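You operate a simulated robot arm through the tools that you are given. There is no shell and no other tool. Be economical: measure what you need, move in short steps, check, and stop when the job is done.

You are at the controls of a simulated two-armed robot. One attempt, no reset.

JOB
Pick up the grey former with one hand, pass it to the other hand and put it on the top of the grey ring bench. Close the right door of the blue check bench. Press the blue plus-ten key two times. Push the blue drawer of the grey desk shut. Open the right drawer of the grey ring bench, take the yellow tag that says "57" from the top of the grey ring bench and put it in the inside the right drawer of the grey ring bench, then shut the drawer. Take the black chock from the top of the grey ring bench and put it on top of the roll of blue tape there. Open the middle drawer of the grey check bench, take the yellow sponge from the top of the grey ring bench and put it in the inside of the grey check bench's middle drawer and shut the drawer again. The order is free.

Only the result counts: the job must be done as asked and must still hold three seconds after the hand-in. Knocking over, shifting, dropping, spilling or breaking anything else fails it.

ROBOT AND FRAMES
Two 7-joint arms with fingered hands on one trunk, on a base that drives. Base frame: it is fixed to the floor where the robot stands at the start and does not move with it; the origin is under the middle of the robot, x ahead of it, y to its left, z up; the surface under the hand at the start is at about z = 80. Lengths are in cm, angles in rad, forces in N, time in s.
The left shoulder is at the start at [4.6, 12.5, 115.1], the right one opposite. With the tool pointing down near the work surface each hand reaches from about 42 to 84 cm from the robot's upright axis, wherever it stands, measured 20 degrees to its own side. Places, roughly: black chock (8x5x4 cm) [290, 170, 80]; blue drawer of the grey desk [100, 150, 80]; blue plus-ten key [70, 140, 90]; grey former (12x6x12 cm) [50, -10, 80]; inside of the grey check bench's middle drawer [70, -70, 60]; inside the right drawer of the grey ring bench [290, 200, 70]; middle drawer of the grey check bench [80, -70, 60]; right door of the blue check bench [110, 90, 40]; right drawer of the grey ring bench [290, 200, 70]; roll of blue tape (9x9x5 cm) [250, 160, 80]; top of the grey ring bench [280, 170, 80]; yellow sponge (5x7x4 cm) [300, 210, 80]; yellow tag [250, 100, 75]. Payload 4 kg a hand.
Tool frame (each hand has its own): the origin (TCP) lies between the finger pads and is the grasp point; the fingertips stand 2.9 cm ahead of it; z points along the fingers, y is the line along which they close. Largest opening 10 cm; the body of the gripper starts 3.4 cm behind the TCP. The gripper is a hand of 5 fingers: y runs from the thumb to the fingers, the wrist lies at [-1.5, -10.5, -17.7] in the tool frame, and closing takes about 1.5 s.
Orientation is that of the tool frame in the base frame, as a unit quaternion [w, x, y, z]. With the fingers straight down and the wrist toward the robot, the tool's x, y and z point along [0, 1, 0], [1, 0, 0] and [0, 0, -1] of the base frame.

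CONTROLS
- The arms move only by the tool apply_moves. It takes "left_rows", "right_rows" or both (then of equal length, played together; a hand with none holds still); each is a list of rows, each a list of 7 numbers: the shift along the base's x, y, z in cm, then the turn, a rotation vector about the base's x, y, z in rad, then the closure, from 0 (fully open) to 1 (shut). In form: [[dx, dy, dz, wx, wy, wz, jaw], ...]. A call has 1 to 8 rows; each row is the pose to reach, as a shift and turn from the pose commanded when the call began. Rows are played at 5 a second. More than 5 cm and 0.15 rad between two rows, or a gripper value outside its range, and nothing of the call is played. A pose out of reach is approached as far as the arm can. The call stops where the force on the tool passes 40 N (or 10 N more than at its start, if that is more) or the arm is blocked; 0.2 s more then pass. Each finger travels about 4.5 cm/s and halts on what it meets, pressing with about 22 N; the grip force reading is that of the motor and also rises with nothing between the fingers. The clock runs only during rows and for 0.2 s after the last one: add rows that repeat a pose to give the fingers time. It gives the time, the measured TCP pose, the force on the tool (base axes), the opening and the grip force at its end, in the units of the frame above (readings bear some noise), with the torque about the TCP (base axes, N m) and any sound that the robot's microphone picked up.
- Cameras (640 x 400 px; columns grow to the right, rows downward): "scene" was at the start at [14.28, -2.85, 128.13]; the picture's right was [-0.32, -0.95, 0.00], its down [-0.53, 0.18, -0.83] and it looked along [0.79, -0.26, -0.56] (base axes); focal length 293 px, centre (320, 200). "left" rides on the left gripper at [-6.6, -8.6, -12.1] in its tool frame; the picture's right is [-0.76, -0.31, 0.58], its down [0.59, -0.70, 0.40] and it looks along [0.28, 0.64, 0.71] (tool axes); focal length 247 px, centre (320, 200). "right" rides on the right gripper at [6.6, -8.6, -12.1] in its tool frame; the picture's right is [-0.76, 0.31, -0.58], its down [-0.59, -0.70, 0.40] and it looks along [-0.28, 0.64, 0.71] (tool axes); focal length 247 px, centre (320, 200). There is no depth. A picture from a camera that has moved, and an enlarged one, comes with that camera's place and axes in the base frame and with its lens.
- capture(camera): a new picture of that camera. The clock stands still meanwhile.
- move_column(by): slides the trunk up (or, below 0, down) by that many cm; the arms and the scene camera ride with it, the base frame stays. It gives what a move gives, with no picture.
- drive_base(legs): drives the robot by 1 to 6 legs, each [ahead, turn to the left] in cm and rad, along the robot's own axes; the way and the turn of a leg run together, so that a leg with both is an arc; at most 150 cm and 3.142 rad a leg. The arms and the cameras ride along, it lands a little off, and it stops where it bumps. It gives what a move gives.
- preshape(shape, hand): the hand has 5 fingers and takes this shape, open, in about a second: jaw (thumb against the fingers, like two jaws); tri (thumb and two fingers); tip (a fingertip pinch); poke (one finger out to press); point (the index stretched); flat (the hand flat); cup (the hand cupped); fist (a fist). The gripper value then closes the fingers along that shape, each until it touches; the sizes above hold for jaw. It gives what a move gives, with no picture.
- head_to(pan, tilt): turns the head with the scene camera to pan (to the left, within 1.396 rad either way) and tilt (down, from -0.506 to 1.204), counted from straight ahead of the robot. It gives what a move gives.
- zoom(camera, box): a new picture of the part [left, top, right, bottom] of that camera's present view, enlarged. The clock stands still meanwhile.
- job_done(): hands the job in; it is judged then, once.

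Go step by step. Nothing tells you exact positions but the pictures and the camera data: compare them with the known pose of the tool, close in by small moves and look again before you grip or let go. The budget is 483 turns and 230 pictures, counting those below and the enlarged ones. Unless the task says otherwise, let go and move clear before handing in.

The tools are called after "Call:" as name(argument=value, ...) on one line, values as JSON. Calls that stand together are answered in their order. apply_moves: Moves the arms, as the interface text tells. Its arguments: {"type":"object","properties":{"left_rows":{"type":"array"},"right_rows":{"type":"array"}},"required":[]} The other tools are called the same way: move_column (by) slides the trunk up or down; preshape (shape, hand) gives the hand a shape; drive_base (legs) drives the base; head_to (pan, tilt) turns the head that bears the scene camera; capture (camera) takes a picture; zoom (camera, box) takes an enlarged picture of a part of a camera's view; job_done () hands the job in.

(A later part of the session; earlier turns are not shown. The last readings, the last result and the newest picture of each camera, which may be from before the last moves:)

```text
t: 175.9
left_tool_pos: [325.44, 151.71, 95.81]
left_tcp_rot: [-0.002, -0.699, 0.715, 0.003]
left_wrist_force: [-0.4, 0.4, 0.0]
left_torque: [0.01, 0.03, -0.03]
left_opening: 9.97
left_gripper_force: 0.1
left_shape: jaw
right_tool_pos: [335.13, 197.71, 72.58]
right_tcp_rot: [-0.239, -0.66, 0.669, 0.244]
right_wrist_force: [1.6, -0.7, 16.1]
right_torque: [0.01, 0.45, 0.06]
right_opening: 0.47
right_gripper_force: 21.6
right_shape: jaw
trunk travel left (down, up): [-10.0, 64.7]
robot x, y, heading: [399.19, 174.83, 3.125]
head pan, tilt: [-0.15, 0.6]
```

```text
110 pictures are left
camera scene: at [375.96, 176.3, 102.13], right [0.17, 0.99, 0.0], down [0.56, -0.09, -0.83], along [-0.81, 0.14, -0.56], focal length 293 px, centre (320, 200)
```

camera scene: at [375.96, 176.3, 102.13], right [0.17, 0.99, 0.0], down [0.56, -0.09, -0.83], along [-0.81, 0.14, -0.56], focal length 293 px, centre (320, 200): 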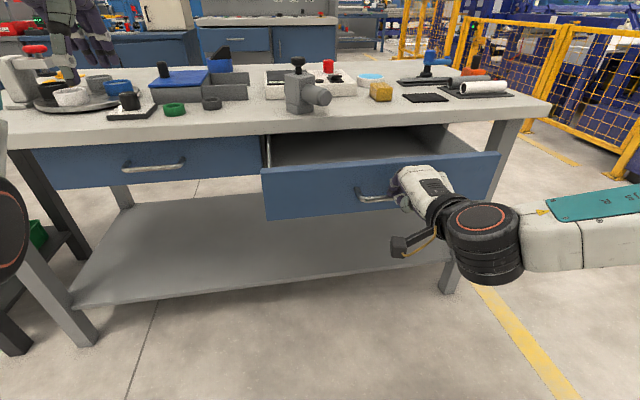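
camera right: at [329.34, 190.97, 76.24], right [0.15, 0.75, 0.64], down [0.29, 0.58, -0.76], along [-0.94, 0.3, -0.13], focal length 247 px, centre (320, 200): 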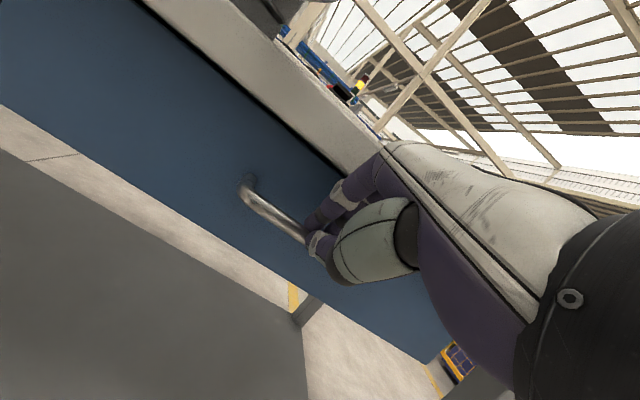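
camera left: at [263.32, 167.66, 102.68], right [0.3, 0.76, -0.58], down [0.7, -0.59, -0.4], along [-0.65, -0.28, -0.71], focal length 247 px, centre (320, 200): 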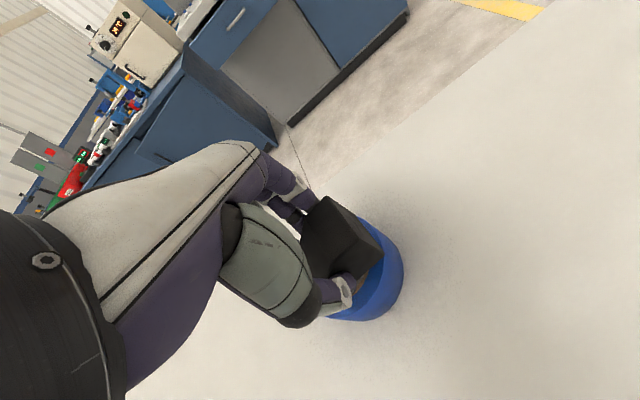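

The drawer is open about 20 cm, which is enough. I'll open the hand a little and back off along the finger direction.

Call:
apply_moves(right_rows=[[0, 0, 0, 0, 0, 0, 0.8], [0, 0, 0, 0, 0, 0, 0.6], [0, 0, 0, 0, 0, 0, 0.6], [1.3, 0, 1.5, 0, 0, 0, 0.6], [2.6, 0, 3, 0, 0, 0, 0.6], [5, 0, 6, 0, 0, 0, 0.5], [7.5, 0, 9, 0, 0, 0, 0.2], [8, 3, 13, 0, 0, 0, 0]])

Call:
move_column(by=25)

Call:
head_to(pan=0.3, tilt=0.6)

Call:
capture(camera="scene")

```text
refused: row 8 steps farther than a row can; nothing moved
```

```text
t: 178.5
left_tool_pos: [325.18, 151.74, 120.66]
left_tcp_rot: [-0.002, -0.698, 0.716, 0.001]
left_wrist_force: [-0.1, -0.4, -1.0]
left_torque: [0.01, -0.02, -0.01]
left_opening: 9.96
left_gripper_force: 0.2
left_shape: jaw
right_tool_pos: [335.1, 197.69, 97.28]
right_tcp_rot: [-0.239, -0.659, 0.67, 0.243]
right_wrist_force: [-0.1, 0.7, -0.4]
right_torque: [-0.04, 0.0, 0.02]
right_opening: 0.41
right_gripper_force: 22.3
right_shape: jaw
trunk travel left (down, up): [-35.0, 39.7]
robot x, y, heading: [398.82, 174.64, 3.124]
head pan, tilt: [-0.15, 0.6]
```

```text
t: 179.4
left_tool_pos: [325.32, 151.78, 120.76]
left_tcp_rot: [-0.002, -0.699, 0.715, 0.001]
left_wrist_force: [0.0, -0.2, 0.3]
left_torque: [-0.01, -0.01, 0.0]
left_opening: 9.97
left_gripper_force: 0.1
left_shape: jaw
right_tool_pos: [335.13, 197.8, 97.4]
right_tcp_rot: [-0.238, -0.659, 0.67, 0.244]
right_wrist_force: [-0.9, -0.2, -0.6]
right_torque: [0.03, -0.02, 0.02]
right_opening: 0.44
right_gripper_force: 22.1
right_shape: jaw
trunk travel left (down, up): [-35.0, 39.7]
robot x, y, heading: [398.75, 174.58, 3.128]
head pan, tilt: [0.3, 0.6]
```

```text
109 pictures are left
camera scene: at [384.87, 172.27, 128.06], right [-0.28, 0.96, 0.0], down [0.54, 0.16, -0.82], along [-0.79, -0.23, -0.57], focal length 293 px, centre (320, 200)
```

scene: 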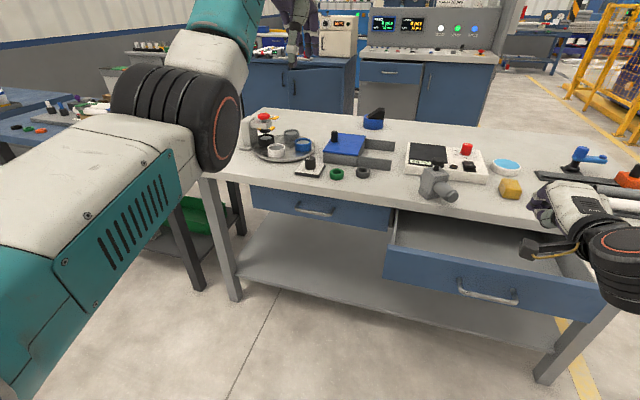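

My failed open call let the trunk lift pull the hand off the bar, but the drawer stays open and nothing else seems moved; I'll chain less from now on. Zooming in on the tags and the bench.

Call:
zoom(camera="scene", box=[220, 90, 420, 190])

Call:
apply_moves(left_rows=[[4, 4, 0, 0, 0, 0, 0], [8, 8, 0, 0, 0, 0, 0]], right_rows=[[2, 0, 3, 0, 0, 0, 0.5], [3, 0, 6, 0, 0, 0, 0]])

```text
3.20 times, centred on (320, 140) of scene
camera zoom: at [384.87, 172.27, 128.06], right [-0.28, 0.96, 0.0], down [0.54, 0.16, -0.82], along [-0.79, -0.23, -0.57], focal length 938 px, centre (320, 392)
```

zoom: 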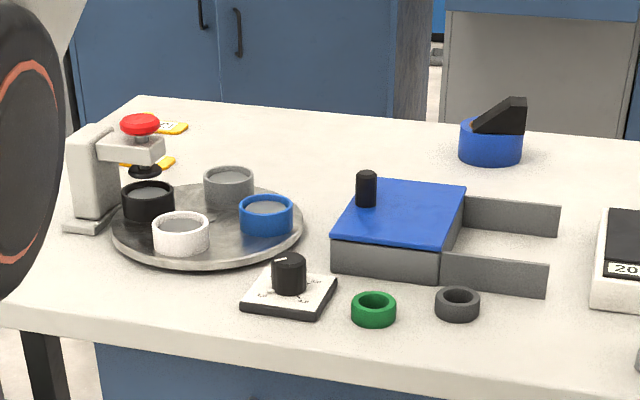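

```text
refused: row 1 steps farther than a row can; nothing moved
```

The tags lie behind the press at the far left. I'll raise the right hand, then drive diagonally to about [342, 143].

Call:
apply_moves(right_rows=[[1, 0, 4, 0, 0, 0, 0.5], [2, 0, 8, 0, 0, 0, 0], [3, 0, 12, 0, 0, 0, 0]])

Call:
drive_base(legs=[[33, 1.0], [33, -1.0]])

Call:
head_to(pan=0.5, tilt=0.7)

Call:
capture(camera="scene")

Call:
capture(camera="left")

```text
t: 180.2
left_tool_pos: [325.31, 151.66, 120.8]
left_tcp_rot: [-0.002, -0.7, 0.714, 0.002]
left_wrist_force: [0.1, -1.1, 0.0]
left_torque: [0.01, 0.0, 0.0]
left_opening: 9.98
left_gripper_force: 0.2
left_shape: jaw
right_tool_pos: [338.04, 197.74, 109.55]
right_tcp_rot: [-0.238, -0.659, 0.67, 0.244]
right_wrist_force: [-0.7, 0.1, 0.0]
right_torque: [0.0, 0.01, -0.02]
right_opening: 6.6
right_gripper_force: 0.0
right_shape: jaw
trunk travel left (down, up): [-35.0, 39.7]
robot x, y, heading: [398.79, 174.81, 3.125]
head pan, tilt: [0.3, 0.6]
```

```text
t: 185.8
left_tool_pos: [269.37, 121.16, 120.8]
left_tcp_rot: [-0.002, -0.704, 0.711, 0.002]
left_wrist_force: [-0.3, 0.0, 0.2]
left_torque: [-0.03, 0.03, 0.02]
left_opening: 9.97
left_gripper_force: 0.1
left_shape: jaw
right_tool_pos: [281.47, 167.15, 109.4]
right_tcp_rot: [-0.239, -0.662, 0.667, 0.243]
right_wrist_force: [-0.1, 0.2, -0.2]
right_torque: [0.0, -0.03, 0.02]
right_opening: 9.98
right_gripper_force: 0.0
right_shape: jaw
trunk travel left (down, up): [-35.0, 39.7]
robot x, y, heading: [342.64, 144.51, 3.142]
head pan, tilt: [0.3, 0.6]
```

```text
t: 186.5
left_tool_pos: [269.37, 121.07, 120.77]
left_tcp_rot: [-0.002, -0.703, 0.711, 0.003]
left_wrist_force: [0.4, 0.2, 0.4]
left_torque: [0.01, 0.0, 0.01]
left_opening: 9.96
left_gripper_force: 0.1
left_shape: jaw
right_tool_pos: [281.57, 167.27, 109.57]
right_tcp_rot: [-0.24, -0.663, 0.666, 0.243]
right_wrist_force: [-0.1, -0.6, -0.2]
right_torque: [-0.01, -0.01, 0.02]
right_opening: 9.99
right_gripper_force: 0.0
right_shape: jaw
trunk travel left (down, up): [-35.0, 39.7]
robot x, y, heading: [343.0, 144.72, 3.143]
head pan, tilt: [0.499, 0.7]
```

```text
107 pictures are left
camera scene: at [329.76, 140.68, 127.2], right [-0.48, 0.88, 0.0], down [0.57, 0.31, -0.76], along [-0.67, -0.37, -0.64], focal length 293 px, centre (320, 200)
```

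scene: 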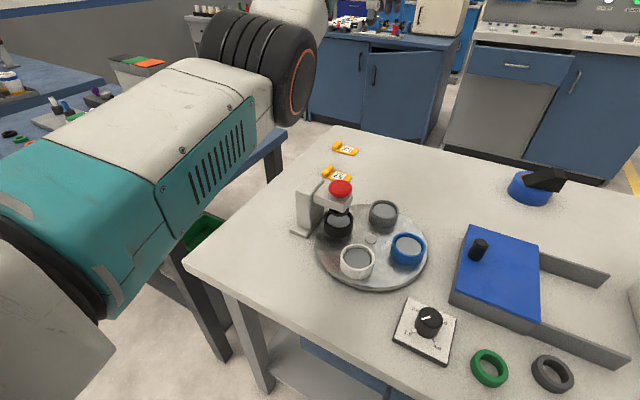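

```text
106 pictures are left
camera left: at [278.11, 127.51, 132.69], right [0.31, 0.75, -0.58], down [0.69, -0.6, -0.4], along [-0.65, -0.28, -0.71], focal length 247 px, centre (320, 200)
```

left: 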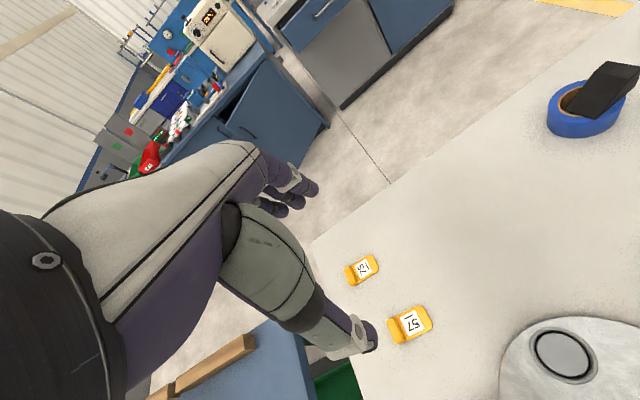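

I can see both tags from the left hand. Zooming in to read them.

Call:
zoom(camera="left", box=[330, 240, 450, 350])

Call:
zoom(camera="scene", box=[290, 130, 410, 230])

```text
3.64 times, centred on (390, 295) of left
camera zoom: at [278.11, 127.51, 132.69], right [0.31, 0.75, -0.58], down [0.69, -0.6, -0.4], along [-0.65, -0.28, -0.71], focal length 898 px, centre (66, -146)
```

zoom: 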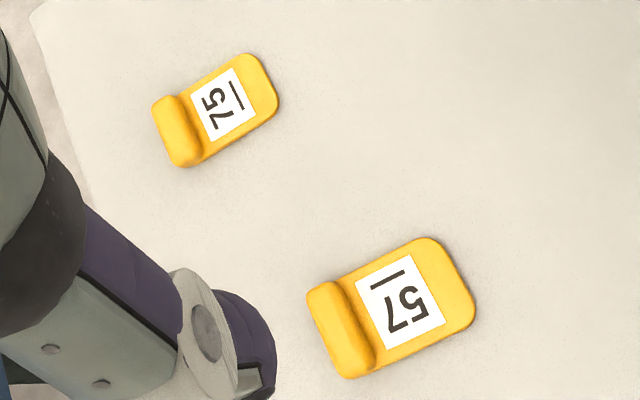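

```text
4.00 times, centred on (350, 180) of scene
camera zoom: at [329.76, 140.68, 127.2], right [-0.48, 0.88, 0.0], down [0.57, 0.31, -0.76], along [-0.67, -0.37, -0.64], focal length 1172 px, centre (200, 280)
```

zoom: 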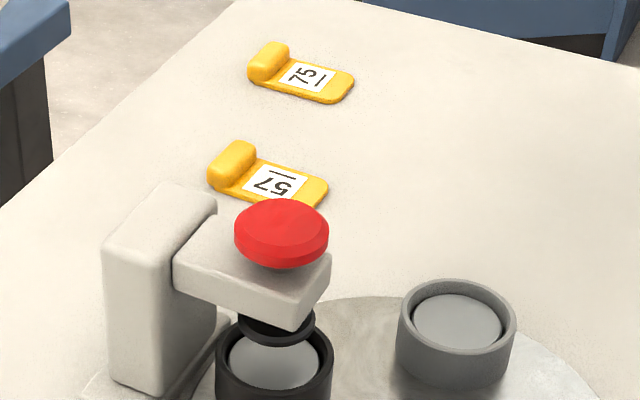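

I need to read these more carefully, so I'll zoom in on each tag.

Call:
zoom(camera="left", box=[355, 250, 385, 285])

Call:
zoom(camera="left", box=[390, 305, 435, 345])

```text
11.43 times, centred on (370, 268) of left
camera zoom: at [278.11, 127.51, 132.69], right [0.31, 0.75, -0.58], down [0.69, -0.6, -0.4], along [-0.65, -0.28, -0.71], focal length 2823 px, centre (-251, -571)
```

zoom: 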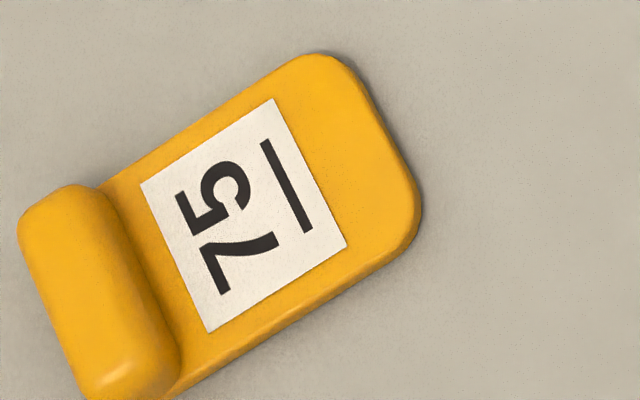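

```text
10.00 times, centred on (412, 325) of left
camera zoom: at [278.11, 127.51, 132.69], right [0.31, 0.75, -0.58], down [0.69, -0.6, -0.4], along [-0.65, -0.28, -0.71], focal length 2470 px, centre (-605, -1050)
```

zoom: 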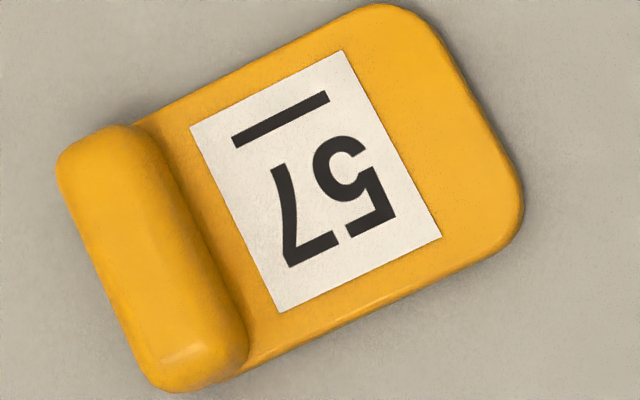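

The nearer tag reads "57" when turned so its bar is underneath, and the farther one reads "75". The 57 tag spans about y 109.5–117, centred at [269.4, 113]. I'll move 10 cm closer and turn the left hand so its wrist lies to the left, away from the press.

Call:
drive_base(legs=[[10, 0]])

Call:
apply_moves(left_rows=[[1.5, -1, 0, 0, 0, -0.15, 0], [3, -2, 0, 0, 0, -0.3, 0], [4.5, -3, 0, 0, 0, -0.45, 0], [6, -4, 0, 0, 0, -0.6, 0], [7.5, -5, 0, 0, 0, -0.75, 0], [9, -6, 0, 0, 0, -0.9, 0], [10, -7, 0, 0, 0, -1.05, 0], [10, -8, 0, 0, 0, -1.2, 0]])

Call:
apply_moves(left_rows=[[0, 0, 0, 0, 0, -0.13, 0], [0, 0, 0, 0, 0, -0.26, 0], [0, 0, 0, 0, 0, -0.37, 0]])

Call:
capture(camera="left")

```text
t: 187.7
left_tool_pos: [259.05, 120.85, 120.59]
left_tcp_rot: [-0.002, -0.703, 0.711, 0.001]
left_wrist_force: [-1.6, -0.2, 0.2]
left_torque: [0.0, 0.02, 0.0]
left_opening: 10.0
left_gripper_force: 0.1
left_shape: jaw
right_tool_pos: [271.17, 167.08, 109.36]
right_tcp_rot: [-0.239, -0.663, 0.667, 0.242]
right_wrist_force: [-0.5, -0.4, -0.3]
right_torque: [-0.02, 0.01, -0.01]
right_opening: 9.99
right_gripper_force: 0.0
right_shape: jaw
trunk travel left (down, up): [-35.0, 39.7]
robot x, y, heading: [332.59, 145.13, -3.136]
head pan, tilt: [0.499, 0.7]
```

```text
t: 189.5
left_tool_pos: [269.27, 112.93, 120.59]
left_tcp_rot: [-0.001, -0.179, 0.984, 0.002]
left_wrist_force: [-1.0, -0.2, 0.2]
left_torque: [-0.01, 0.01, 0.01]
left_opening: 9.98
left_gripper_force: 0.0
left_shape: jaw
right_tool_pos: [271.24, 167.03, 109.45]
right_tcp_rot: [-0.241, -0.664, 0.666, 0.242]
right_wrist_force: [1.0, 0.3, 0.2]
right_torque: [0.02, 0.03, -0.01]
right_opening: 9.97
right_gripper_force: 0.1
right_shape: jaw
trunk travel left (down, up): [-35.0, 39.7]
robot x, y, heading: [332.49, 144.81, -3.142]
head pan, tilt: [0.499, 0.7]
```

```text
t: 190.3
left_tool_pos: [270.64, 114.59, 120.72]
left_tcp_rot: [-0.008, -0.019, 1.0, 0.0]
left_wrist_force: [0.8, 0.4, -0.1]
left_torque: [0.0, -0.01, -0.02]
left_opening: 10.01
left_gripper_force: 0.2
left_shape: jaw
left hand out of reach, approached as far as the arm can: row 2, 3
right_tool_pos: [271.28, 167.22, 109.39]
right_tcp_rot: [-0.24, -0.663, 0.666, 0.242]
right_wrist_force: [0.5, -0.4, -0.2]
right_torque: [0.02, -0.03, 0.03]
right_opening: 9.97
right_gripper_force: 0.0
right_shape: jaw
trunk travel left (down, up): [-35.0, 39.7]
robot x, y, heading: [332.47, 144.72, -3.141]
head pan, tilt: [0.499, 0.7]
```

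```text
101 pictures are left
camera left: at [277.63, 106.21, 132.69], right [0.76, -0.28, -0.59], down [-0.57, -0.73, -0.39], along [-0.32, 0.63, -0.71], focal length 247 px, centre (320, 200)
```

left: 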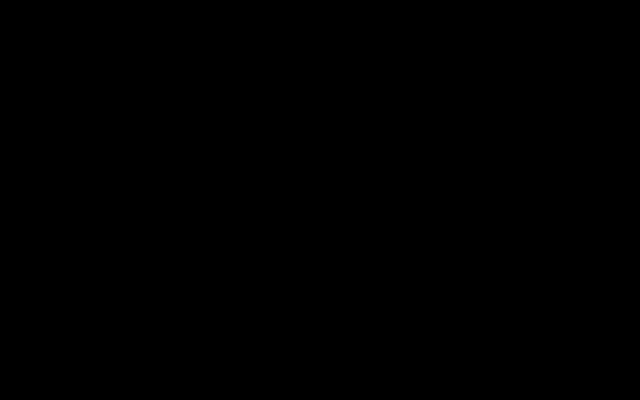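

The left picture came out black, perhaps blocked by my own arm. Checking again, along with the scene view.

Call:
capture(camera="left")

Call:
capture(camera="scene")

```text
100 pictures are left
camera left: at [277.63, 106.21, 132.69], right [0.76, -0.28, -0.59], down [-0.57, -0.73, -0.39], along [-0.32, 0.63, -0.71], focal length 247 px, centre (320, 200)
```

left: 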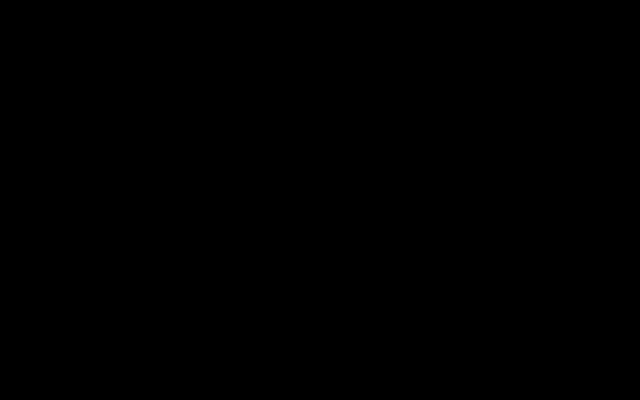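

```text
99 pictures are left
camera scene: at [319.59, 140.72, 127.2], right [-0.48, 0.88, 0.0], down [0.57, 0.31, -0.76], along [-0.67, -0.37, -0.64], focal length 293 px, centre (320, 200)
```

scene: 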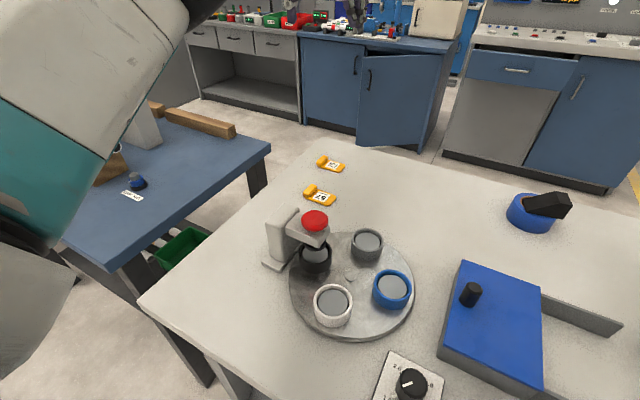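

The camera seems covered by my own forearm in this pose. I'll lower toward the tag and see whether it clears.

Call:
apply_moves(left_rows=[[-0.5, -0.5, -4, 0, 0, -0.01, 0], [-1, -1, -8, 0, 0, -0.02, 0], [-1.2, -1.4, -12, 0, 0, -0.03, 0], [-1.2, -1.4, -16, 0, 0, -0.03, 0], [-1.2, -1.4, -20, 0, 0, -0.03, 0], [-1.2, -1.4, -24, 0, 0, -0.03, 0]])

Call:
capture(camera="left")

Call:
zoom(camera="scene", box=[200, 90, 440, 240])

```text
t: 191.7
left_tool_pos: [269.1, 113.05, 96.9]
left_tcp_rot: [-0.007, -0.004, 1.0, -0.001]
left_wrist_force: [0.1, 0.2, -0.4]
left_torque: [0.02, -0.02, -0.01]
left_opening: 9.96
left_gripper_force: 0.0
left_shape: jaw
right_tool_pos: [271.25, 167.16, 109.39]
right_tcp_rot: [-0.24, -0.664, 0.666, 0.243]
right_wrist_force: [-1.2, 0.4, 0.0]
right_torque: [0.02, -0.05, -0.03]
right_opening: 9.98
right_gripper_force: 0.0
right_shape: jaw
trunk travel left (down, up): [-35.0, 39.7]
robot x, y, heading: [332.68, 145.13, -3.141]
head pan, tilt: [0.499, 0.7]
```

```text
98 pictures are left
camera left: at [275.98, 104.5, 108.82], right [0.75, -0.3, -0.59], down [-0.59, -0.71, -0.39], along [-0.3, 0.64, -0.71], focal length 247 px, centre (320, 200)
```

left: 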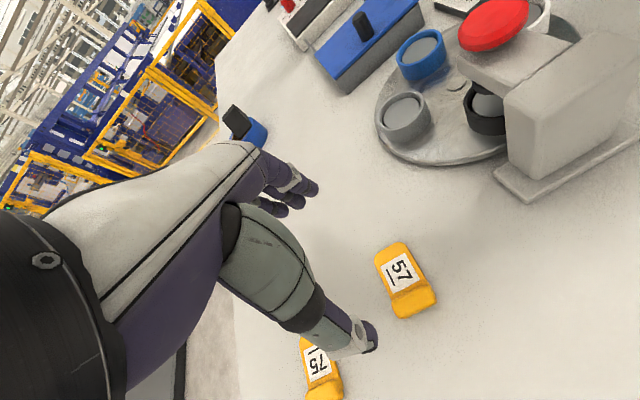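

```text
2.67 times, centred on (320, 165) of scene
camera zoom: at [319.54, 140.66, 127.19], right [-0.48, 0.88, 0.0], down [0.57, 0.31, -0.76], along [-0.67, -0.37, -0.64], focal length 781 px, centre (320, 293)
```

zoom: 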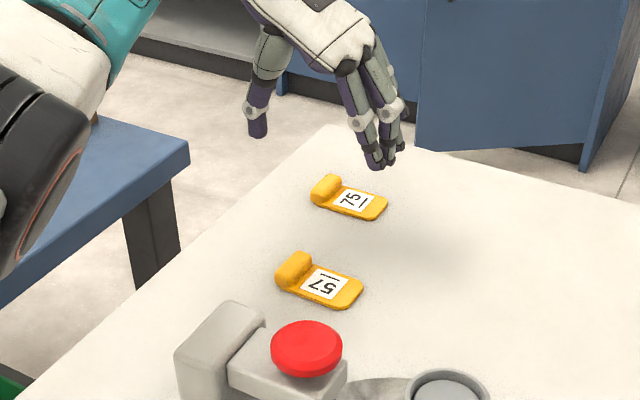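

The 57 tag lies directly below the hand. I'll lower to just above the table.

Call:
apply_moves(left_rows=[[0.2, 0, -4, 0, 0, 0, 0], [0.5, -0.1, -8, 0, 0, 0, 0], [0.5, -0.1, -11, 0, 0, 0, 0], [0.5, -0.1, -12.6, 0, 0, 0, 0]])

Call:
capture(camera="left")

```text
t: 192.7
left_tool_pos: [269.77, 112.95, 84.19]
left_tcp_rot: [-0.008, -0.004, 1.0, -0.001]
left_wrist_force: [0.7, -0.3, -0.2]
left_torque: [0.0, -0.03, -0.01]
left_opening: 9.97
left_gripper_force: 0.0
left_shape: jaw
right_tool_pos: [271.23, 167.03, 109.44]
right_tcp_rot: [-0.24, -0.663, 0.666, 0.242]
right_wrist_force: [0.0, -0.1, 0.3]
right_torque: [0.01, 0.02, -0.01]
right_opening: 9.99
right_gripper_force: 0.1
right_shape: jaw
trunk travel left (down, up): [-35.0, 39.7]
robot x, y, heading: [332.69, 144.54, -3.141]
head pan, tilt: [0.499, 0.7]
```

```text
96 pictures are left
camera left: at [276.62, 104.47, 96.17], right [0.75, -0.3, -0.59], down [-0.59, -0.71, -0.39], along [-0.3, 0.64, -0.71], focal length 247 px, centre (320, 200)
```

left: 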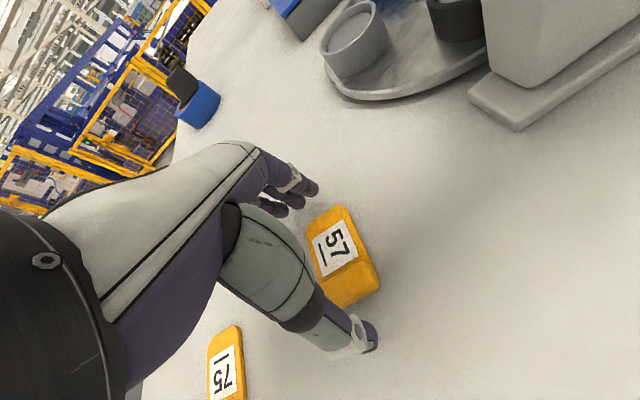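

The tag sits between thumb and fingers. I'll go down another 0.8 cm and close.

Call:
apply_moves(left_rows=[[0, 0, -0.5, 0, 0, 0, 0], [0, 0, -0.8, 0, 0, 0, 0.1], [0, 0, -0.8, 0, 0, 0, 0.4], [0, 0, -0.8, 0, 0, 0, 0.7], [0, 0, -0.8, 0, 0, 0, 1], [0, 0, -0.8, 0, 0, 0, 1], [0, 0, -0.8, 0, 0, 0, 1], [0, 0, -0.8, 0, 0, 0, 1]])

Call:
capture(camera="left")

```text
t: 194.5
left_tool_pos: [269.83, 113.04, 83.44]
left_tcp_rot: [-0.007, -0.004, 1.0, -0.001]
left_wrist_force: [0.0, 0.4, 1.2]
left_torque: [0.03, -0.01, -0.02]
left_opening: 1.83
left_gripper_force: 22.7
left_shape: jaw
right_tool_pos: [271.2, 167.13, 109.47]
right_tcp_rot: [-0.24, -0.663, 0.666, 0.242]
right_wrist_force: [0.9, 0.2, -0.3]
right_torque: [-0.02, 0.0, 0.0]
right_opening: 9.98
right_gripper_force: 0.1
right_shape: jaw
trunk travel left (down, up): [-35.0, 39.7]
robot x, y, heading: [332.65, 144.72, -3.14]
head pan, tilt: [0.499, 0.7]
```

```text
95 pictures are left
camera left: at [276.67, 104.48, 95.4], right [0.75, -0.3, -0.59], down [-0.59, -0.71, -0.39], along [-0.3, 0.64, -0.71], focal length 247 px, centre (320, 200)
```

left: 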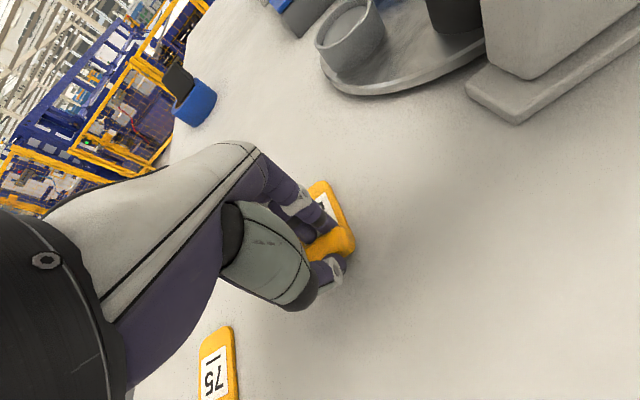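

The hand is pinching the raised ridge of the tag. I'll lift and check.

Call:
apply_moves(left_rows=[[0, 0, 1, 0, 0, 0, 1], [0, 0, 3, 0, 0, 0, 1], [0, 0, 7, 0, 0, 0, 1], [0, 0, 11, 0, 0, 0, 1], [0, 0, 15, 0, 0, 0, 1]])

Call:
capture(camera="left")

```text
t: 195.7
left_tool_pos: [269.85, 113.13, 98.36]
left_tcp_rot: [-0.007, -0.005, 1.0, 0.0]
left_wrist_force: [-0.8, -0.1, 0.0]
left_torque: [0.0, -0.04, 0.0]
left_opening: 1.85
left_gripper_force: 21.9
left_shape: jaw
right_tool_pos: [271.4, 167.05, 109.51]
right_tcp_rot: [-0.24, -0.663, 0.666, 0.242]
right_wrist_force: [0.7, 0.7, -0.4]
right_torque: [-0.01, -0.03, -0.01]
right_opening: 9.99
right_gripper_force: 0.1
right_shape: jaw
trunk travel left (down, up): [-35.0, 39.7]
robot x, y, heading: [332.64, 144.68, -3.142]
head pan, tilt: [0.499, 0.7]
```

```text
94 pictures are left
camera left: at [276.67, 104.66, 110.18], right [0.75, -0.3, -0.59], down [-0.59, -0.71, -0.39], along [-0.3, 0.64, -0.71], focal length 247 px, centre (320, 200)
```

left: 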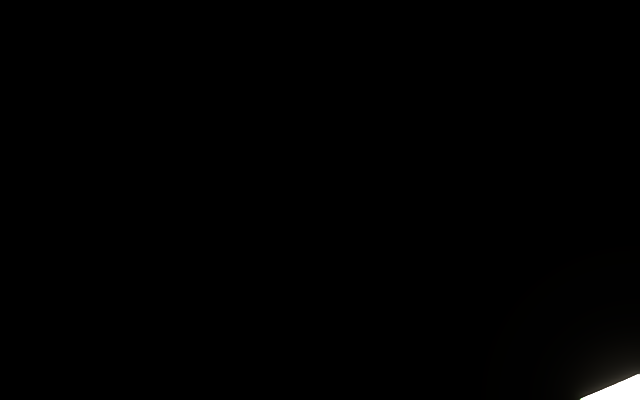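

The tag is held (opening still 1.85 cm). I'll back away, then shift along the bench so the open drawer comes to my left-hand side.

Call:
drive_base(legs=[[-65, 0], [0, -1.57], [76, 0], [0, 1.57]])

Call:
head_to(pan=0.3, tilt=0.7)

Call:
capture(camera="scene")

```text
t: 210.7
left_tool_pos: [334.27, 188.52, 98.15]
left_tcp_rot: [-0.007, 0.005, 1.0, 0.0]
left_wrist_force: [0.1, 0.0, -0.8]
left_torque: [-0.01, -0.02, 0.03]
left_opening: 1.84
left_gripper_force: 21.4
left_shape: jaw
right_tool_pos: [336.62, 242.56, 109.56]
right_tcp_rot: [-0.237, -0.657, 0.672, 0.245]
right_wrist_force: [0.0, -0.8, 0.3]
right_torque: [0.01, 0.04, -0.02]
right_opening: 9.98
right_gripper_force: 0.0
right_shape: jaw
trunk travel left (down, up): [-35.0, 39.7]
robot x, y, heading: [397.42, 219.12, 3.123]
head pan, tilt: [0.499, 0.7]
```

```text
t: 211.5
left_tool_pos: [334.17, 188.48, 98.23]
left_tcp_rot: [-0.007, 0.003, 1.0, -0.001]
left_wrist_force: [-0.2, 0.5, -1.2]
left_torque: [0.0, -0.01, -0.01]
left_opening: 1.83
left_gripper_force: 22.0
left_shape: jaw
right_tool_pos: [336.74, 242.44, 109.48]
right_tcp_rot: [-0.237, -0.657, 0.672, 0.245]
right_wrist_force: [-0.2, -0.5, 0.3]
right_torque: [0.01, 0.02, 0.01]
right_opening: 9.96
right_gripper_force: 0.0
right_shape: jaw
trunk travel left (down, up): [-35.0, 39.7]
robot x, y, heading: [397.74, 219.33, 3.121]
head pan, tilt: [0.3, 0.7]
```

```text
93 pictures are left
camera scene: at [383.81, 216.7, 127.2], right [-0.28, 0.96, 0.0], down [0.62, 0.18, -0.76], along [-0.73, -0.21, -0.64], focal length 293 px, centre (320, 200)
```

scene: 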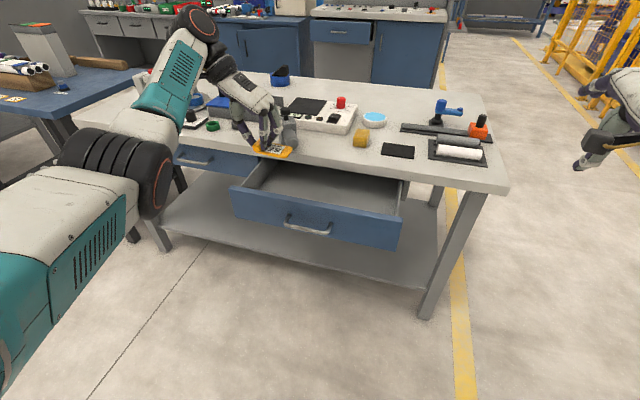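

The tag is still held and the drawer is below. I'll move over the drawer and lower into it.

Call:
apply_moves(left_rows=[[-3, 2, 0, 0, 0, 0, 1], [-6, 4.5, -2, 0, 0, 0, 1], [-9.5, 7, -5, 0, 0, 0, 1], [-13, 10, -8, 0, 0, 0, 1], [-14, 10.5, -12, 0, 0, 0, 1], [-14, 10.5, -15, 0, 0, 0, 1]])

Call:
zoom(camera="scene", box=[200, 100, 440, 260])

Call:
capture(camera="left")

```text
refused: row 3 steps farther than a row can; nothing moved
```

```text
2.50 times, centred on (320, 180) of scene
camera zoom: at [383.81, 216.7, 127.2], right [-0.28, 0.96, 0.0], down [0.62, 0.18, -0.76], along [-0.73, -0.21, -0.64], focal length 732 px, centre (320, 250)
```

zoom: 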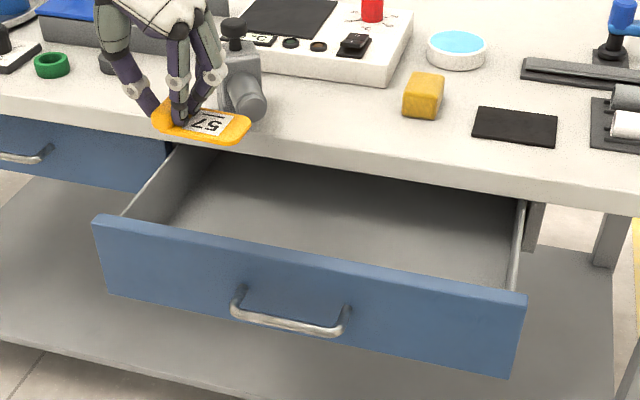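

```text
91 pictures are left
camera left: at [340.85, 179.9, 110.12], right [0.75, -0.31, -0.59], down [-0.6, -0.7, -0.39], along [-0.29, 0.64, -0.71], focal length 247 px, centre (320, 200)
```

left: 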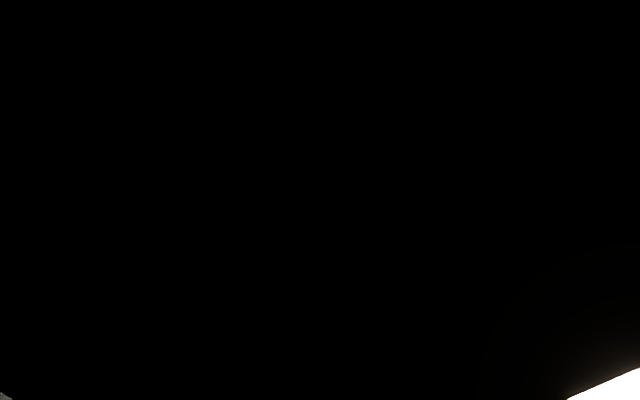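

Call:
apply_moves(left_rows=[[-2.5, 2, 0, 0, 0, 0, 1], [-5, 4, -1, 0, 0, 0, 1], [-7.5, 6, -2.5, 0, 0, 0, 1], [-10, 8, -5, 0, 0, 0, 1], [-12, 9.5, -8, 0, 0, 0, 1], [-13, 10.5, -12, 0, 0, 0, 1], [-13, 10.5, -16, 0, 0, 0, 1]])

Call:
zoom(camera="scene", box=[200, 100, 440, 260])

```text
t: 213.1
left_tool_pos: [329.61, 199.72, 86.04]
left_tcp_rot: [-0.008, 0.004, 1.0, 0.0]
left_wrist_force: [1.1, -1.2, -0.9]
left_torque: [0.03, 0.03, 0.02]
left_opening: 1.82
left_gripper_force: 21.4
left_shape: jaw
left hand out of reach, approached as far as the arm can: row 2, 3, 4, 5, 6, 7
right_tool_pos: [336.67, 242.06, 109.45]
right_tcp_rot: [-0.238, -0.658, 0.671, 0.245]
right_wrist_force: [-0.4, -0.2, -0.1]
right_torque: [0.04, 0.03, -0.03]
right_opening: 9.97
right_gripper_force: 0.1
right_shape: jaw
trunk travel left (down, up): [-35.0, 39.7]
robot x, y, heading: [397.81, 218.84, 3.126]
head pan, tilt: [0.3, 0.7]
```

```text
2.50 times, centred on (320, 180) of scene
camera zoom: at [383.78, 216.48, 127.19], right [-0.28, 0.96, 0.0], down [0.62, 0.18, -0.76], along [-0.73, -0.21, -0.65], focal length 732 px, centre (320, 250)
```

zoom: 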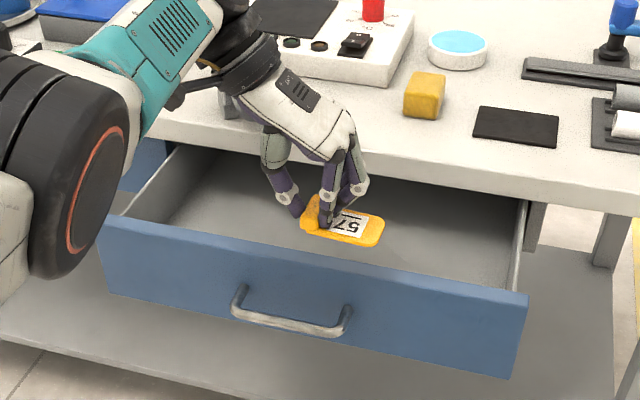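

The hand is low over the drawer but near its front panel. I'll roll the base 8 cm forward to centre it.

Call:
drive_base(legs=[[8.5, 0]])

Call:
zoom(camera="scene", box=[200, 110, 440, 270])

```text
t: 214.1
left_tool_pos: [321.51, 200.11, 86.11]
left_tcp_rot: [-0.007, 0.003, 1.0, -0.001]
left_wrist_force: [0.8, 0.0, -0.4]
left_torque: [-0.04, 0.02, -0.05]
left_opening: 1.84
left_gripper_force: 21.3
left_shape: jaw
right_tool_pos: [328.65, 242.54, 109.58]
right_tcp_rot: [-0.239, -0.657, 0.671, 0.245]
right_wrist_force: [1.1, -0.5, 0.9]
right_torque: [-0.01, 0.06, 0.0]
right_opening: 9.99
right_gripper_force: 0.1
right_shape: jaw
trunk travel left (down, up): [-35.0, 39.7]
robot x, y, heading: [389.17, 219.63, 3.121]
head pan, tilt: [0.3, 0.7]
```

```text
2.50 times, centred on (320, 190) of scene
camera zoom: at [375.89, 216.84, 127.24], right [-0.28, 0.96, 0.0], down [0.62, 0.18, -0.77], along [-0.74, -0.21, -0.64], focal length 732 px, centre (320, 225)
```

zoom: 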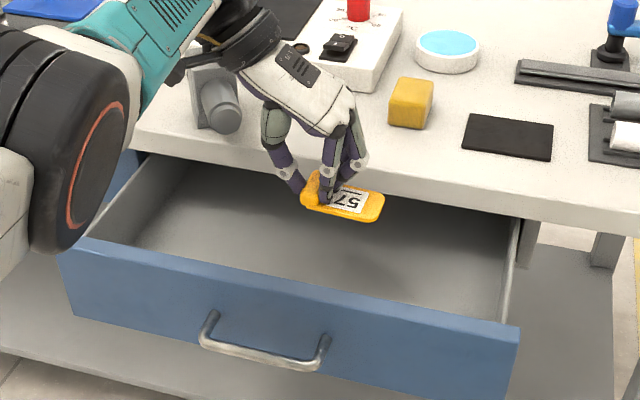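

Centred well. I'll lower the whole trunk 11 cm, a clean vertical move into the drawer.

Call:
move_column(by=-11)

Call:
zoom(camera="scene", box=[200, 90, 440, 250])

```text
t: 215.6
left_tool_pos: [321.48, 199.93, 75.17]
left_tcp_rot: [-0.007, 0.004, 1.0, -0.001]
left_wrist_force: [0.6, -0.2, -0.4]
left_torque: [-0.02, 0.0, -0.03]
left_opening: 1.83
left_gripper_force: 22.2
left_shape: jaw
right_tool_pos: [328.59, 242.56, 98.52]
right_tcp_rot: [-0.239, -0.658, 0.671, 0.244]
right_wrist_force: [-0.4, 0.4, -0.4]
right_torque: [-0.05, -0.03, -0.02]
right_opening: 9.98
right_gripper_force: 0.1
right_shape: jaw
trunk travel left (down, up): [-24.0, 50.7]
robot x, y, heading: [389.68, 219.03, 3.127]
head pan, tilt: [0.3, 0.7]
```

```text
2.50 times, centred on (320, 170) of scene
camera zoom: at [372.61, 216.89, 115.93], right [-0.28, 0.96, 0.0], down [0.62, 0.18, -0.76], along [-0.73, -0.21, -0.64], focal length 732 px, centre (320, 275)
```

zoom: 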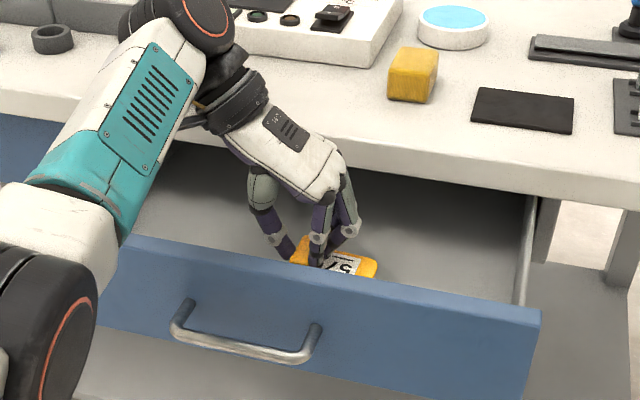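

Now a few careful steps down until it touches the drawer floor.

Call:
apply_moves(left_rows=[[0, 0, -0.5, 0, 0, 0, 1], [0, 0, -1, 0, 0, 0, 1], [0, 0, -1.5, 0, 0, 0, 1], [0, 0, -2, 0, 0, 0, 1]])

```text
t: 216.6
left_tool_pos: [321.4, 200.07, 73.14]
left_tcp_rot: [-0.007, 0.004, 1.0, -0.001]
left_wrist_force: [0.9, -1.1, 0.1]
left_torque: [-0.03, 0.01, -0.01]
left_opening: 1.82
left_gripper_force: 22.0
left_shape: jaw
right_tool_pos: [328.56, 242.54, 98.57]
right_tcp_rot: [-0.239, -0.658, 0.671, 0.244]
right_wrist_force: [0.4, -0.4, 0.1]
right_torque: [0.03, 0.04, -0.01]
right_opening: 9.98
right_gripper_force: 0.1
right_shape: jaw
trunk travel left (down, up): [-24.0, 50.7]
robot x, y, heading: [389.63, 219.05, 3.127]
head pan, tilt: [0.3, 0.7]
```

Call:
apply_moves(left_rows=[[0, 0, -0.5, 0, 0, 0, 1], [0, 0, -1, 0, 0, 0, 1], [0, 0, -1.4, 0, 0, 0, 1]])

Call:
zoom(camera="scene", box=[260, 120, 380, 200])

```text
t: 217.4
left_tool_pos: [321.37, 200.05, 71.66]
left_tcp_rot: [-0.007, 0.004, 1.0, -0.001]
left_wrist_force: [-0.3, 0.2, 0.1]
left_torque: [0.02, 0.02, 0.05]
left_opening: 1.81
left_gripper_force: 21.8
left_shape: jaw
right_tool_pos: [328.55, 242.48, 98.3]
right_tcp_rot: [-0.238, -0.658, 0.671, 0.245]
right_wrist_force: [0.6, 0.4, 0.6]
right_torque: [0.01, -0.01, -0.05]
right_opening: 9.97
right_gripper_force: 0.1
right_shape: jaw
trunk travel left (down, up): [-24.0, 50.7]
robot x, y, heading: [389.37, 219.1, 3.132]
head pan, tilt: [0.3, 0.7]
```

```text
5.00 times, centred on (320, 160) of scene
camera zoom: at [372.56, 216.89, 115.91], right [-0.28, 0.96, 0.0], down [0.62, 0.18, -0.76], along [-0.73, -0.21, -0.64], focal length 1465 px, centre (320, 400)
```

zoom: 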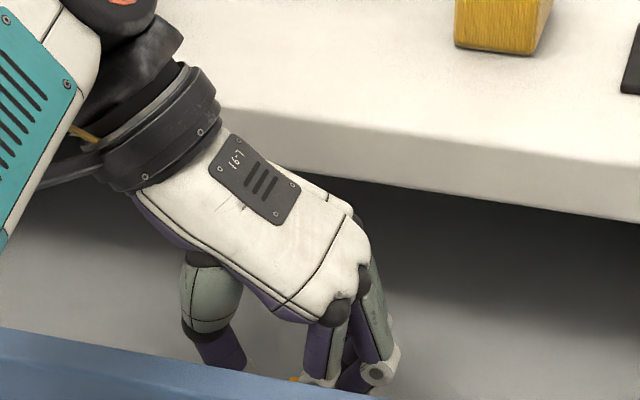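

Call:
apply_moves(left_rows=[[0, 0, -0.4, 0, 0, 0, 1], [0, 0, -0.8, 0, 0, 0, 1], [0, 0, -1.2, 0, 0, 0, 1]])

```text
t: 218.2
left_tool_pos: [321.54, 199.99, 70.52]
left_tcp_rot: [-0.007, 0.005, 1.0, -0.001]
left_wrist_force: [0.0, 1.4, -0.5]
left_torque: [0.02, 0.0, -0.01]
left_opening: 1.81
left_gripper_force: 21.8
left_shape: jaw
right_tool_pos: [328.53, 242.45, 98.48]
right_tcp_rot: [-0.238, -0.658, 0.671, 0.244]
right_wrist_force: [1.0, 0.6, 0.1]
right_torque: [-0.01, 0.01, -0.02]
right_opening: 10.0
right_gripper_force: 0.2
right_shape: jaw
trunk travel left (down, up): [-24.0, 50.7]
robot x, y, heading: [389.47, 219.13, 3.127]
head pan, tilt: [0.3, 0.7]
```

Call:
apply_moves(left_rows=[[0, 0, -0.4, 0, 0, 0, 1], [0, 0, -0.8, 0, 0, 0, 1], [0, 0, -1.2, 0, 0, 0, 1]])

```text
t: 219.0
left_tool_pos: [321.17, 200.15, 70.2]
left_tcp_rot: [-0.014, 0.003, 1.0, 0.001]
left_wrist_force: [-0.5, -4.1, 38.1]
left_torque: [0.63, -0.29, 0.01]
left_opening: 1.83
left_gripper_force: 21.8
left_shape: jaw
right_tool_pos: [328.77, 242.65, 98.74]
right_tcp_rot: [-0.239, -0.657, 0.671, 0.245]
right_wrist_force: [0.1, -0.2, 0.0]
right_torque: [0.01, 0.01, 0.05]
right_opening: 9.98
right_gripper_force: 0.0
right_shape: jaw
trunk travel left (down, up): [-24.0, 50.7]
robot x, y, heading: [389.63, 219.17, 3.131]
head pan, tilt: [0.3, 0.7]
```

It's on the drawer floor. I'll ease up, then open.

Call:
apply_moves(left_rows=[[0, 0, 0.5, 0, 0, 0, 1], [0, 0, 0.9, 0, 0, 0, 1], [0, 0, 1.1, 0, 0, 0, 0.8], [0, 0, 1.1, 0, 0, 0, 0.6], [0, 0, 1.1, 0, 0, 0, 0.4], [0, 0, 1.1, 0, 0, 0, 0.4]])

Call:
apply_moves(left_rows=[[0, 0, 3, 0, 0, 0, 0.4], [0, 0, 6, 0, 0, 0, 0.4], [0, 0, 10, 0, 0, 0, 0.4], [0, 0, 14, 0, 0, 0, 0.4]])

Call:
move_column(by=11)

Call:
capture(camera="scene")

```text
t: 220.4
left_tool_pos: [321.36, 200.03, 70.32]
left_tcp_rot: [-0.006, 0.004, 1.0, -0.001]
left_wrist_force: [1.3, 0.2, 1.3]
left_torque: [0.04, 0.0, -0.02]
left_opening: 5.93
left_gripper_force: 0.1
left_shape: jaw
right_tool_pos: [328.5, 242.54, 98.44]
right_tcp_rot: [-0.239, -0.658, 0.671, 0.245]
right_wrist_force: [0.2, -0.8, -0.4]
right_torque: [0.03, 0.01, 0.02]
right_opening: 9.98
right_gripper_force: 0.0
right_shape: jaw
trunk travel left (down, up): [-24.0, 50.7]
robot x, y, heading: [389.51, 219.05, 3.13]
head pan, tilt: [0.3, 0.7]
```

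```text
t: 221.4
left_tool_pos: [321.35, 200.03, 84.39]
left_tcp_rot: [-0.007, 0.005, 1.0, 0.0]
left_wrist_force: [0.3, -0.9, -1.1]
left_torque: [-0.01, -0.02, -0.04]
left_opening: 5.97
left_gripper_force: 0.0
left_shape: jaw
right_tool_pos: [328.59, 242.62, 98.58]
right_tcp_rot: [-0.238, -0.658, 0.671, 0.244]
right_wrist_force: [-0.1, -0.6, -0.3]
right_torque: [0.03, -0.01, -0.06]
right_opening: 9.97
right_gripper_force: 0.1
right_shape: jaw
trunk travel left (down, up): [-24.0, 50.7]
robot x, y, heading: [389.49, 219.1, 3.13]
head pan, tilt: [0.3, 0.7]
```

```text
t: 222.8
left_tool_pos: [321.29, 200.04, 95.35]
left_tcp_rot: [-0.007, 0.004, 1.0, 0.0]
left_wrist_force: [0.3, -0.1, 0.2]
left_torque: [0.02, -0.02, -0.02]
left_opening: 5.97
left_gripper_force: 0.1
left_shape: jaw
right_tool_pos: [328.44, 242.51, 109.3]
right_tcp_rot: [-0.238, -0.658, 0.672, 0.244]
right_wrist_force: [0.2, -0.6, 0.0]
right_torque: [0.03, -0.03, -0.01]
right_opening: 9.96
right_gripper_force: 0.0
right_shape: jaw
trunk travel left (down, up): [-35.0, 39.7]
robot x, y, heading: [389.58, 218.92, 3.127]
head pan, tilt: [0.3, 0.7]
```

```text
86 pictures are left
camera scene: at [375.66, 216.84, 127.18], right [-0.28, 0.96, 0.0], down [0.62, 0.18, -0.76], along [-0.73, -0.21, -0.64], focal length 293 px, centre (320, 200)
```

scene: 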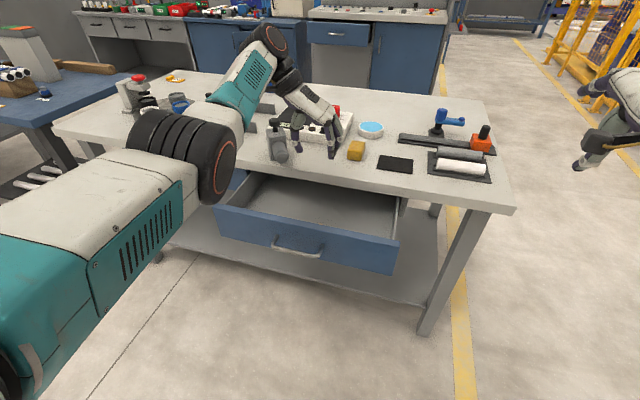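

The tag has been left in the drawer. To shut it I'll use the right hand in its overhand pose, so I'll raise the left hand, back off, and shift the robot to y≈178.

Call:
apply_moves(left_rows=[[0, 0, 4, 0, 0, 0, 0], [1, 0, 8, 0, 0, 0, 0], [2, 0, 12, 0, 0, 0, 0]])

Call:
drive_base(legs=[[-10, 0], [0, 1.57], [42, 0], [0, -1.565]])

Call:
head_to(pan=-0.2, tilt=0.75)

Call:
capture(camera="scene")

```text
t: 223.6
left_tool_pos: [323.37, 200.0, 107.58]
left_tcp_rot: [-0.007, 0.004, 1.0, 0.0]
left_wrist_force: [-0.2, 0.5, -0.2]
left_torque: [0.01, 0.0, -0.01]
left_opening: 9.98
left_gripper_force: 0.0
left_shape: jaw
right_tool_pos: [328.66, 242.5, 109.53]
right_tcp_rot: [-0.239, -0.658, 0.671, 0.244]
right_wrist_force: [-0.1, 0.1, -0.4]
right_torque: [0.03, 0.01, 0.0]
right_opening: 9.97
right_gripper_force: 0.0
right_shape: jaw
trunk travel left (down, up): [-35.0, 39.7]
robot x, y, heading: [389.42, 219.19, 3.127]
head pan, tilt: [0.3, 0.7]
```

```text
t: 234.7
left_tool_pos: [330.94, 159.51, 107.52]
left_tcp_rot: [-0.008, 0.017, 1.0, -0.001]
left_wrist_force: [-0.3, -0.1, -0.4]
left_torque: [0.02, -0.02, -0.02]
left_opening: 9.96
left_gripper_force: 0.0
left_shape: jaw
right_tool_pos: [337.39, 201.92, 109.44]
right_tcp_rot: [-0.236, -0.648, 0.68, 0.248]
right_wrist_force: [0.0, -0.7, 0.7]
right_torque: [0.03, -0.01, -0.01]
right_opening: 9.98
right_gripper_force: 0.0
right_shape: jaw
trunk travel left (down, up): [-35.0, 39.7]
robot x, y, heading: [397.87, 177.05, 3.096]
head pan, tilt: [0.3, 0.7]
```

```text
t: 235.7
left_tool_pos: [331.12, 159.49, 107.49]
left_tcp_rot: [-0.008, 0.018, 1.0, 0.0]
left_wrist_force: [0.3, -0.5, -0.4]
left_torque: [0.0, -0.01, 0.0]
left_opening: 9.97
left_gripper_force: 0.1
left_shape: jaw
right_tool_pos: [337.43, 201.84, 109.42]
right_tcp_rot: [-0.235, -0.649, 0.68, 0.247]
right_wrist_force: [-0.1, -0.9, 0.7]
right_torque: [0.0, 0.03, -0.01]
right_opening: 10.01
right_gripper_force: 0.0
right_shape: jaw
trunk travel left (down, up): [-35.0, 39.7]
robot x, y, heading: [397.85, 177.24, 3.097]
head pan, tilt: [-0.201, 0.75]
```

```text
85 pictures are left
camera scene: at [384.1, 179.19, 126.77], right [0.24, 0.97, 0.0], down [0.66, -0.16, -0.73], along [-0.71, 0.18, -0.68], focal length 293 px, centre (320, 200)
```

scene: 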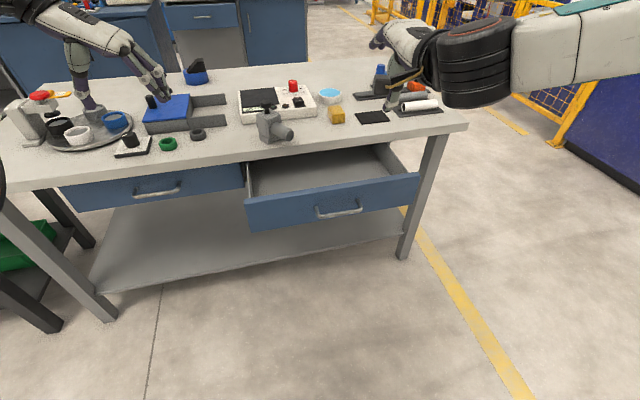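

The drawer is as I left it. I'll lower the trunk 25 cm and re-grip its handle the same way as before, then push.

Call:
move_column(by=-25)

Call:
apply_moves(right_rows=[[2, -2, 0, 0, 0, 0.02, 0.3], [4.2, -4, 0, 0, 0, 0.04, 0.62], [4.2, -4, -2, 0, 0, 0.045, 0.62], [4.2, -4, -4, 0, 0, 0.045, 0.62]])

Call:
capture(camera="right")

```text
t: 238.2
left_tool_pos: [331.05, 159.5, 82.63]
left_tcp_rot: [-0.008, 0.017, 1.0, -0.001]
left_wrist_force: [-0.4, -0.4, 0.1]
left_torque: [0.01, 0.04, -0.02]
left_opening: 9.97
left_gripper_force: 0.1
left_shape: jaw
right_tool_pos: [337.33, 201.95, 84.64]
right_tcp_rot: [-0.235, -0.649, 0.68, 0.247]
right_wrist_force: [0.8, 0.1, -0.5]
right_torque: [0.0, 0.02, 0.01]
right_opening: 10.0
right_gripper_force: 0.1
right_shape: jaw
trunk travel left (down, up): [-10.0, 64.7]
robot x, y, heading: [397.71, 177.02, 3.099]
head pan, tilt: [-0.201, 0.75]
```

```text
t: 239.2
left_tool_pos: [330.95, 159.59, 82.45]
left_tcp_rot: [-0.007, 0.017, 1.0, 0.0]
left_wrist_force: [-0.7, -0.3, -0.2]
left_torque: [0.0, -0.03, 0.03]
left_opening: 9.98
left_gripper_force: 0.1
left_shape: jaw
right_tool_pos: [341.04, 198.06, 80.43]
right_tcp_rot: [-0.24, -0.664, 0.665, 0.242]
right_wrist_force: [0.7, -0.4, 0.3]
right_torque: [-0.03, -0.03, -0.01]
right_opening: 3.82
right_gripper_force: 0.1
right_shape: jaw
right hand out of reach, approached as far as the arm can: row 2, 3, 4
trunk travel left (down, up): [-10.0, 64.7]
robot x, y, heading: [397.66, 176.95, 3.104]
head pan, tilt: [-0.201, 0.75]
```

```text
84 pictures are left
camera right: at [355.4, 191.51, 84.16], right [0.14, 0.76, 0.64], down [0.29, 0.59, -0.76], along [-0.95, 0.29, -0.14], focal length 247 px, centre (320, 200)
```

right: 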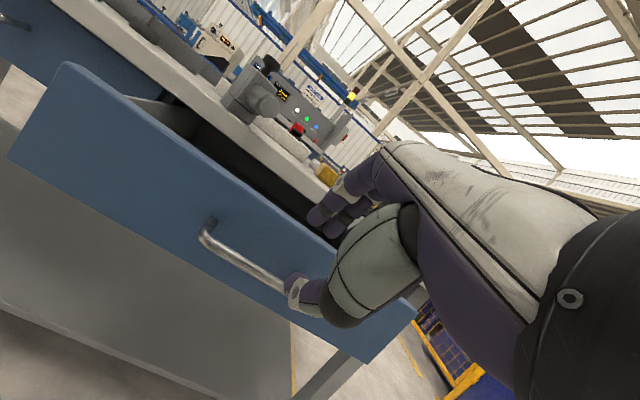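

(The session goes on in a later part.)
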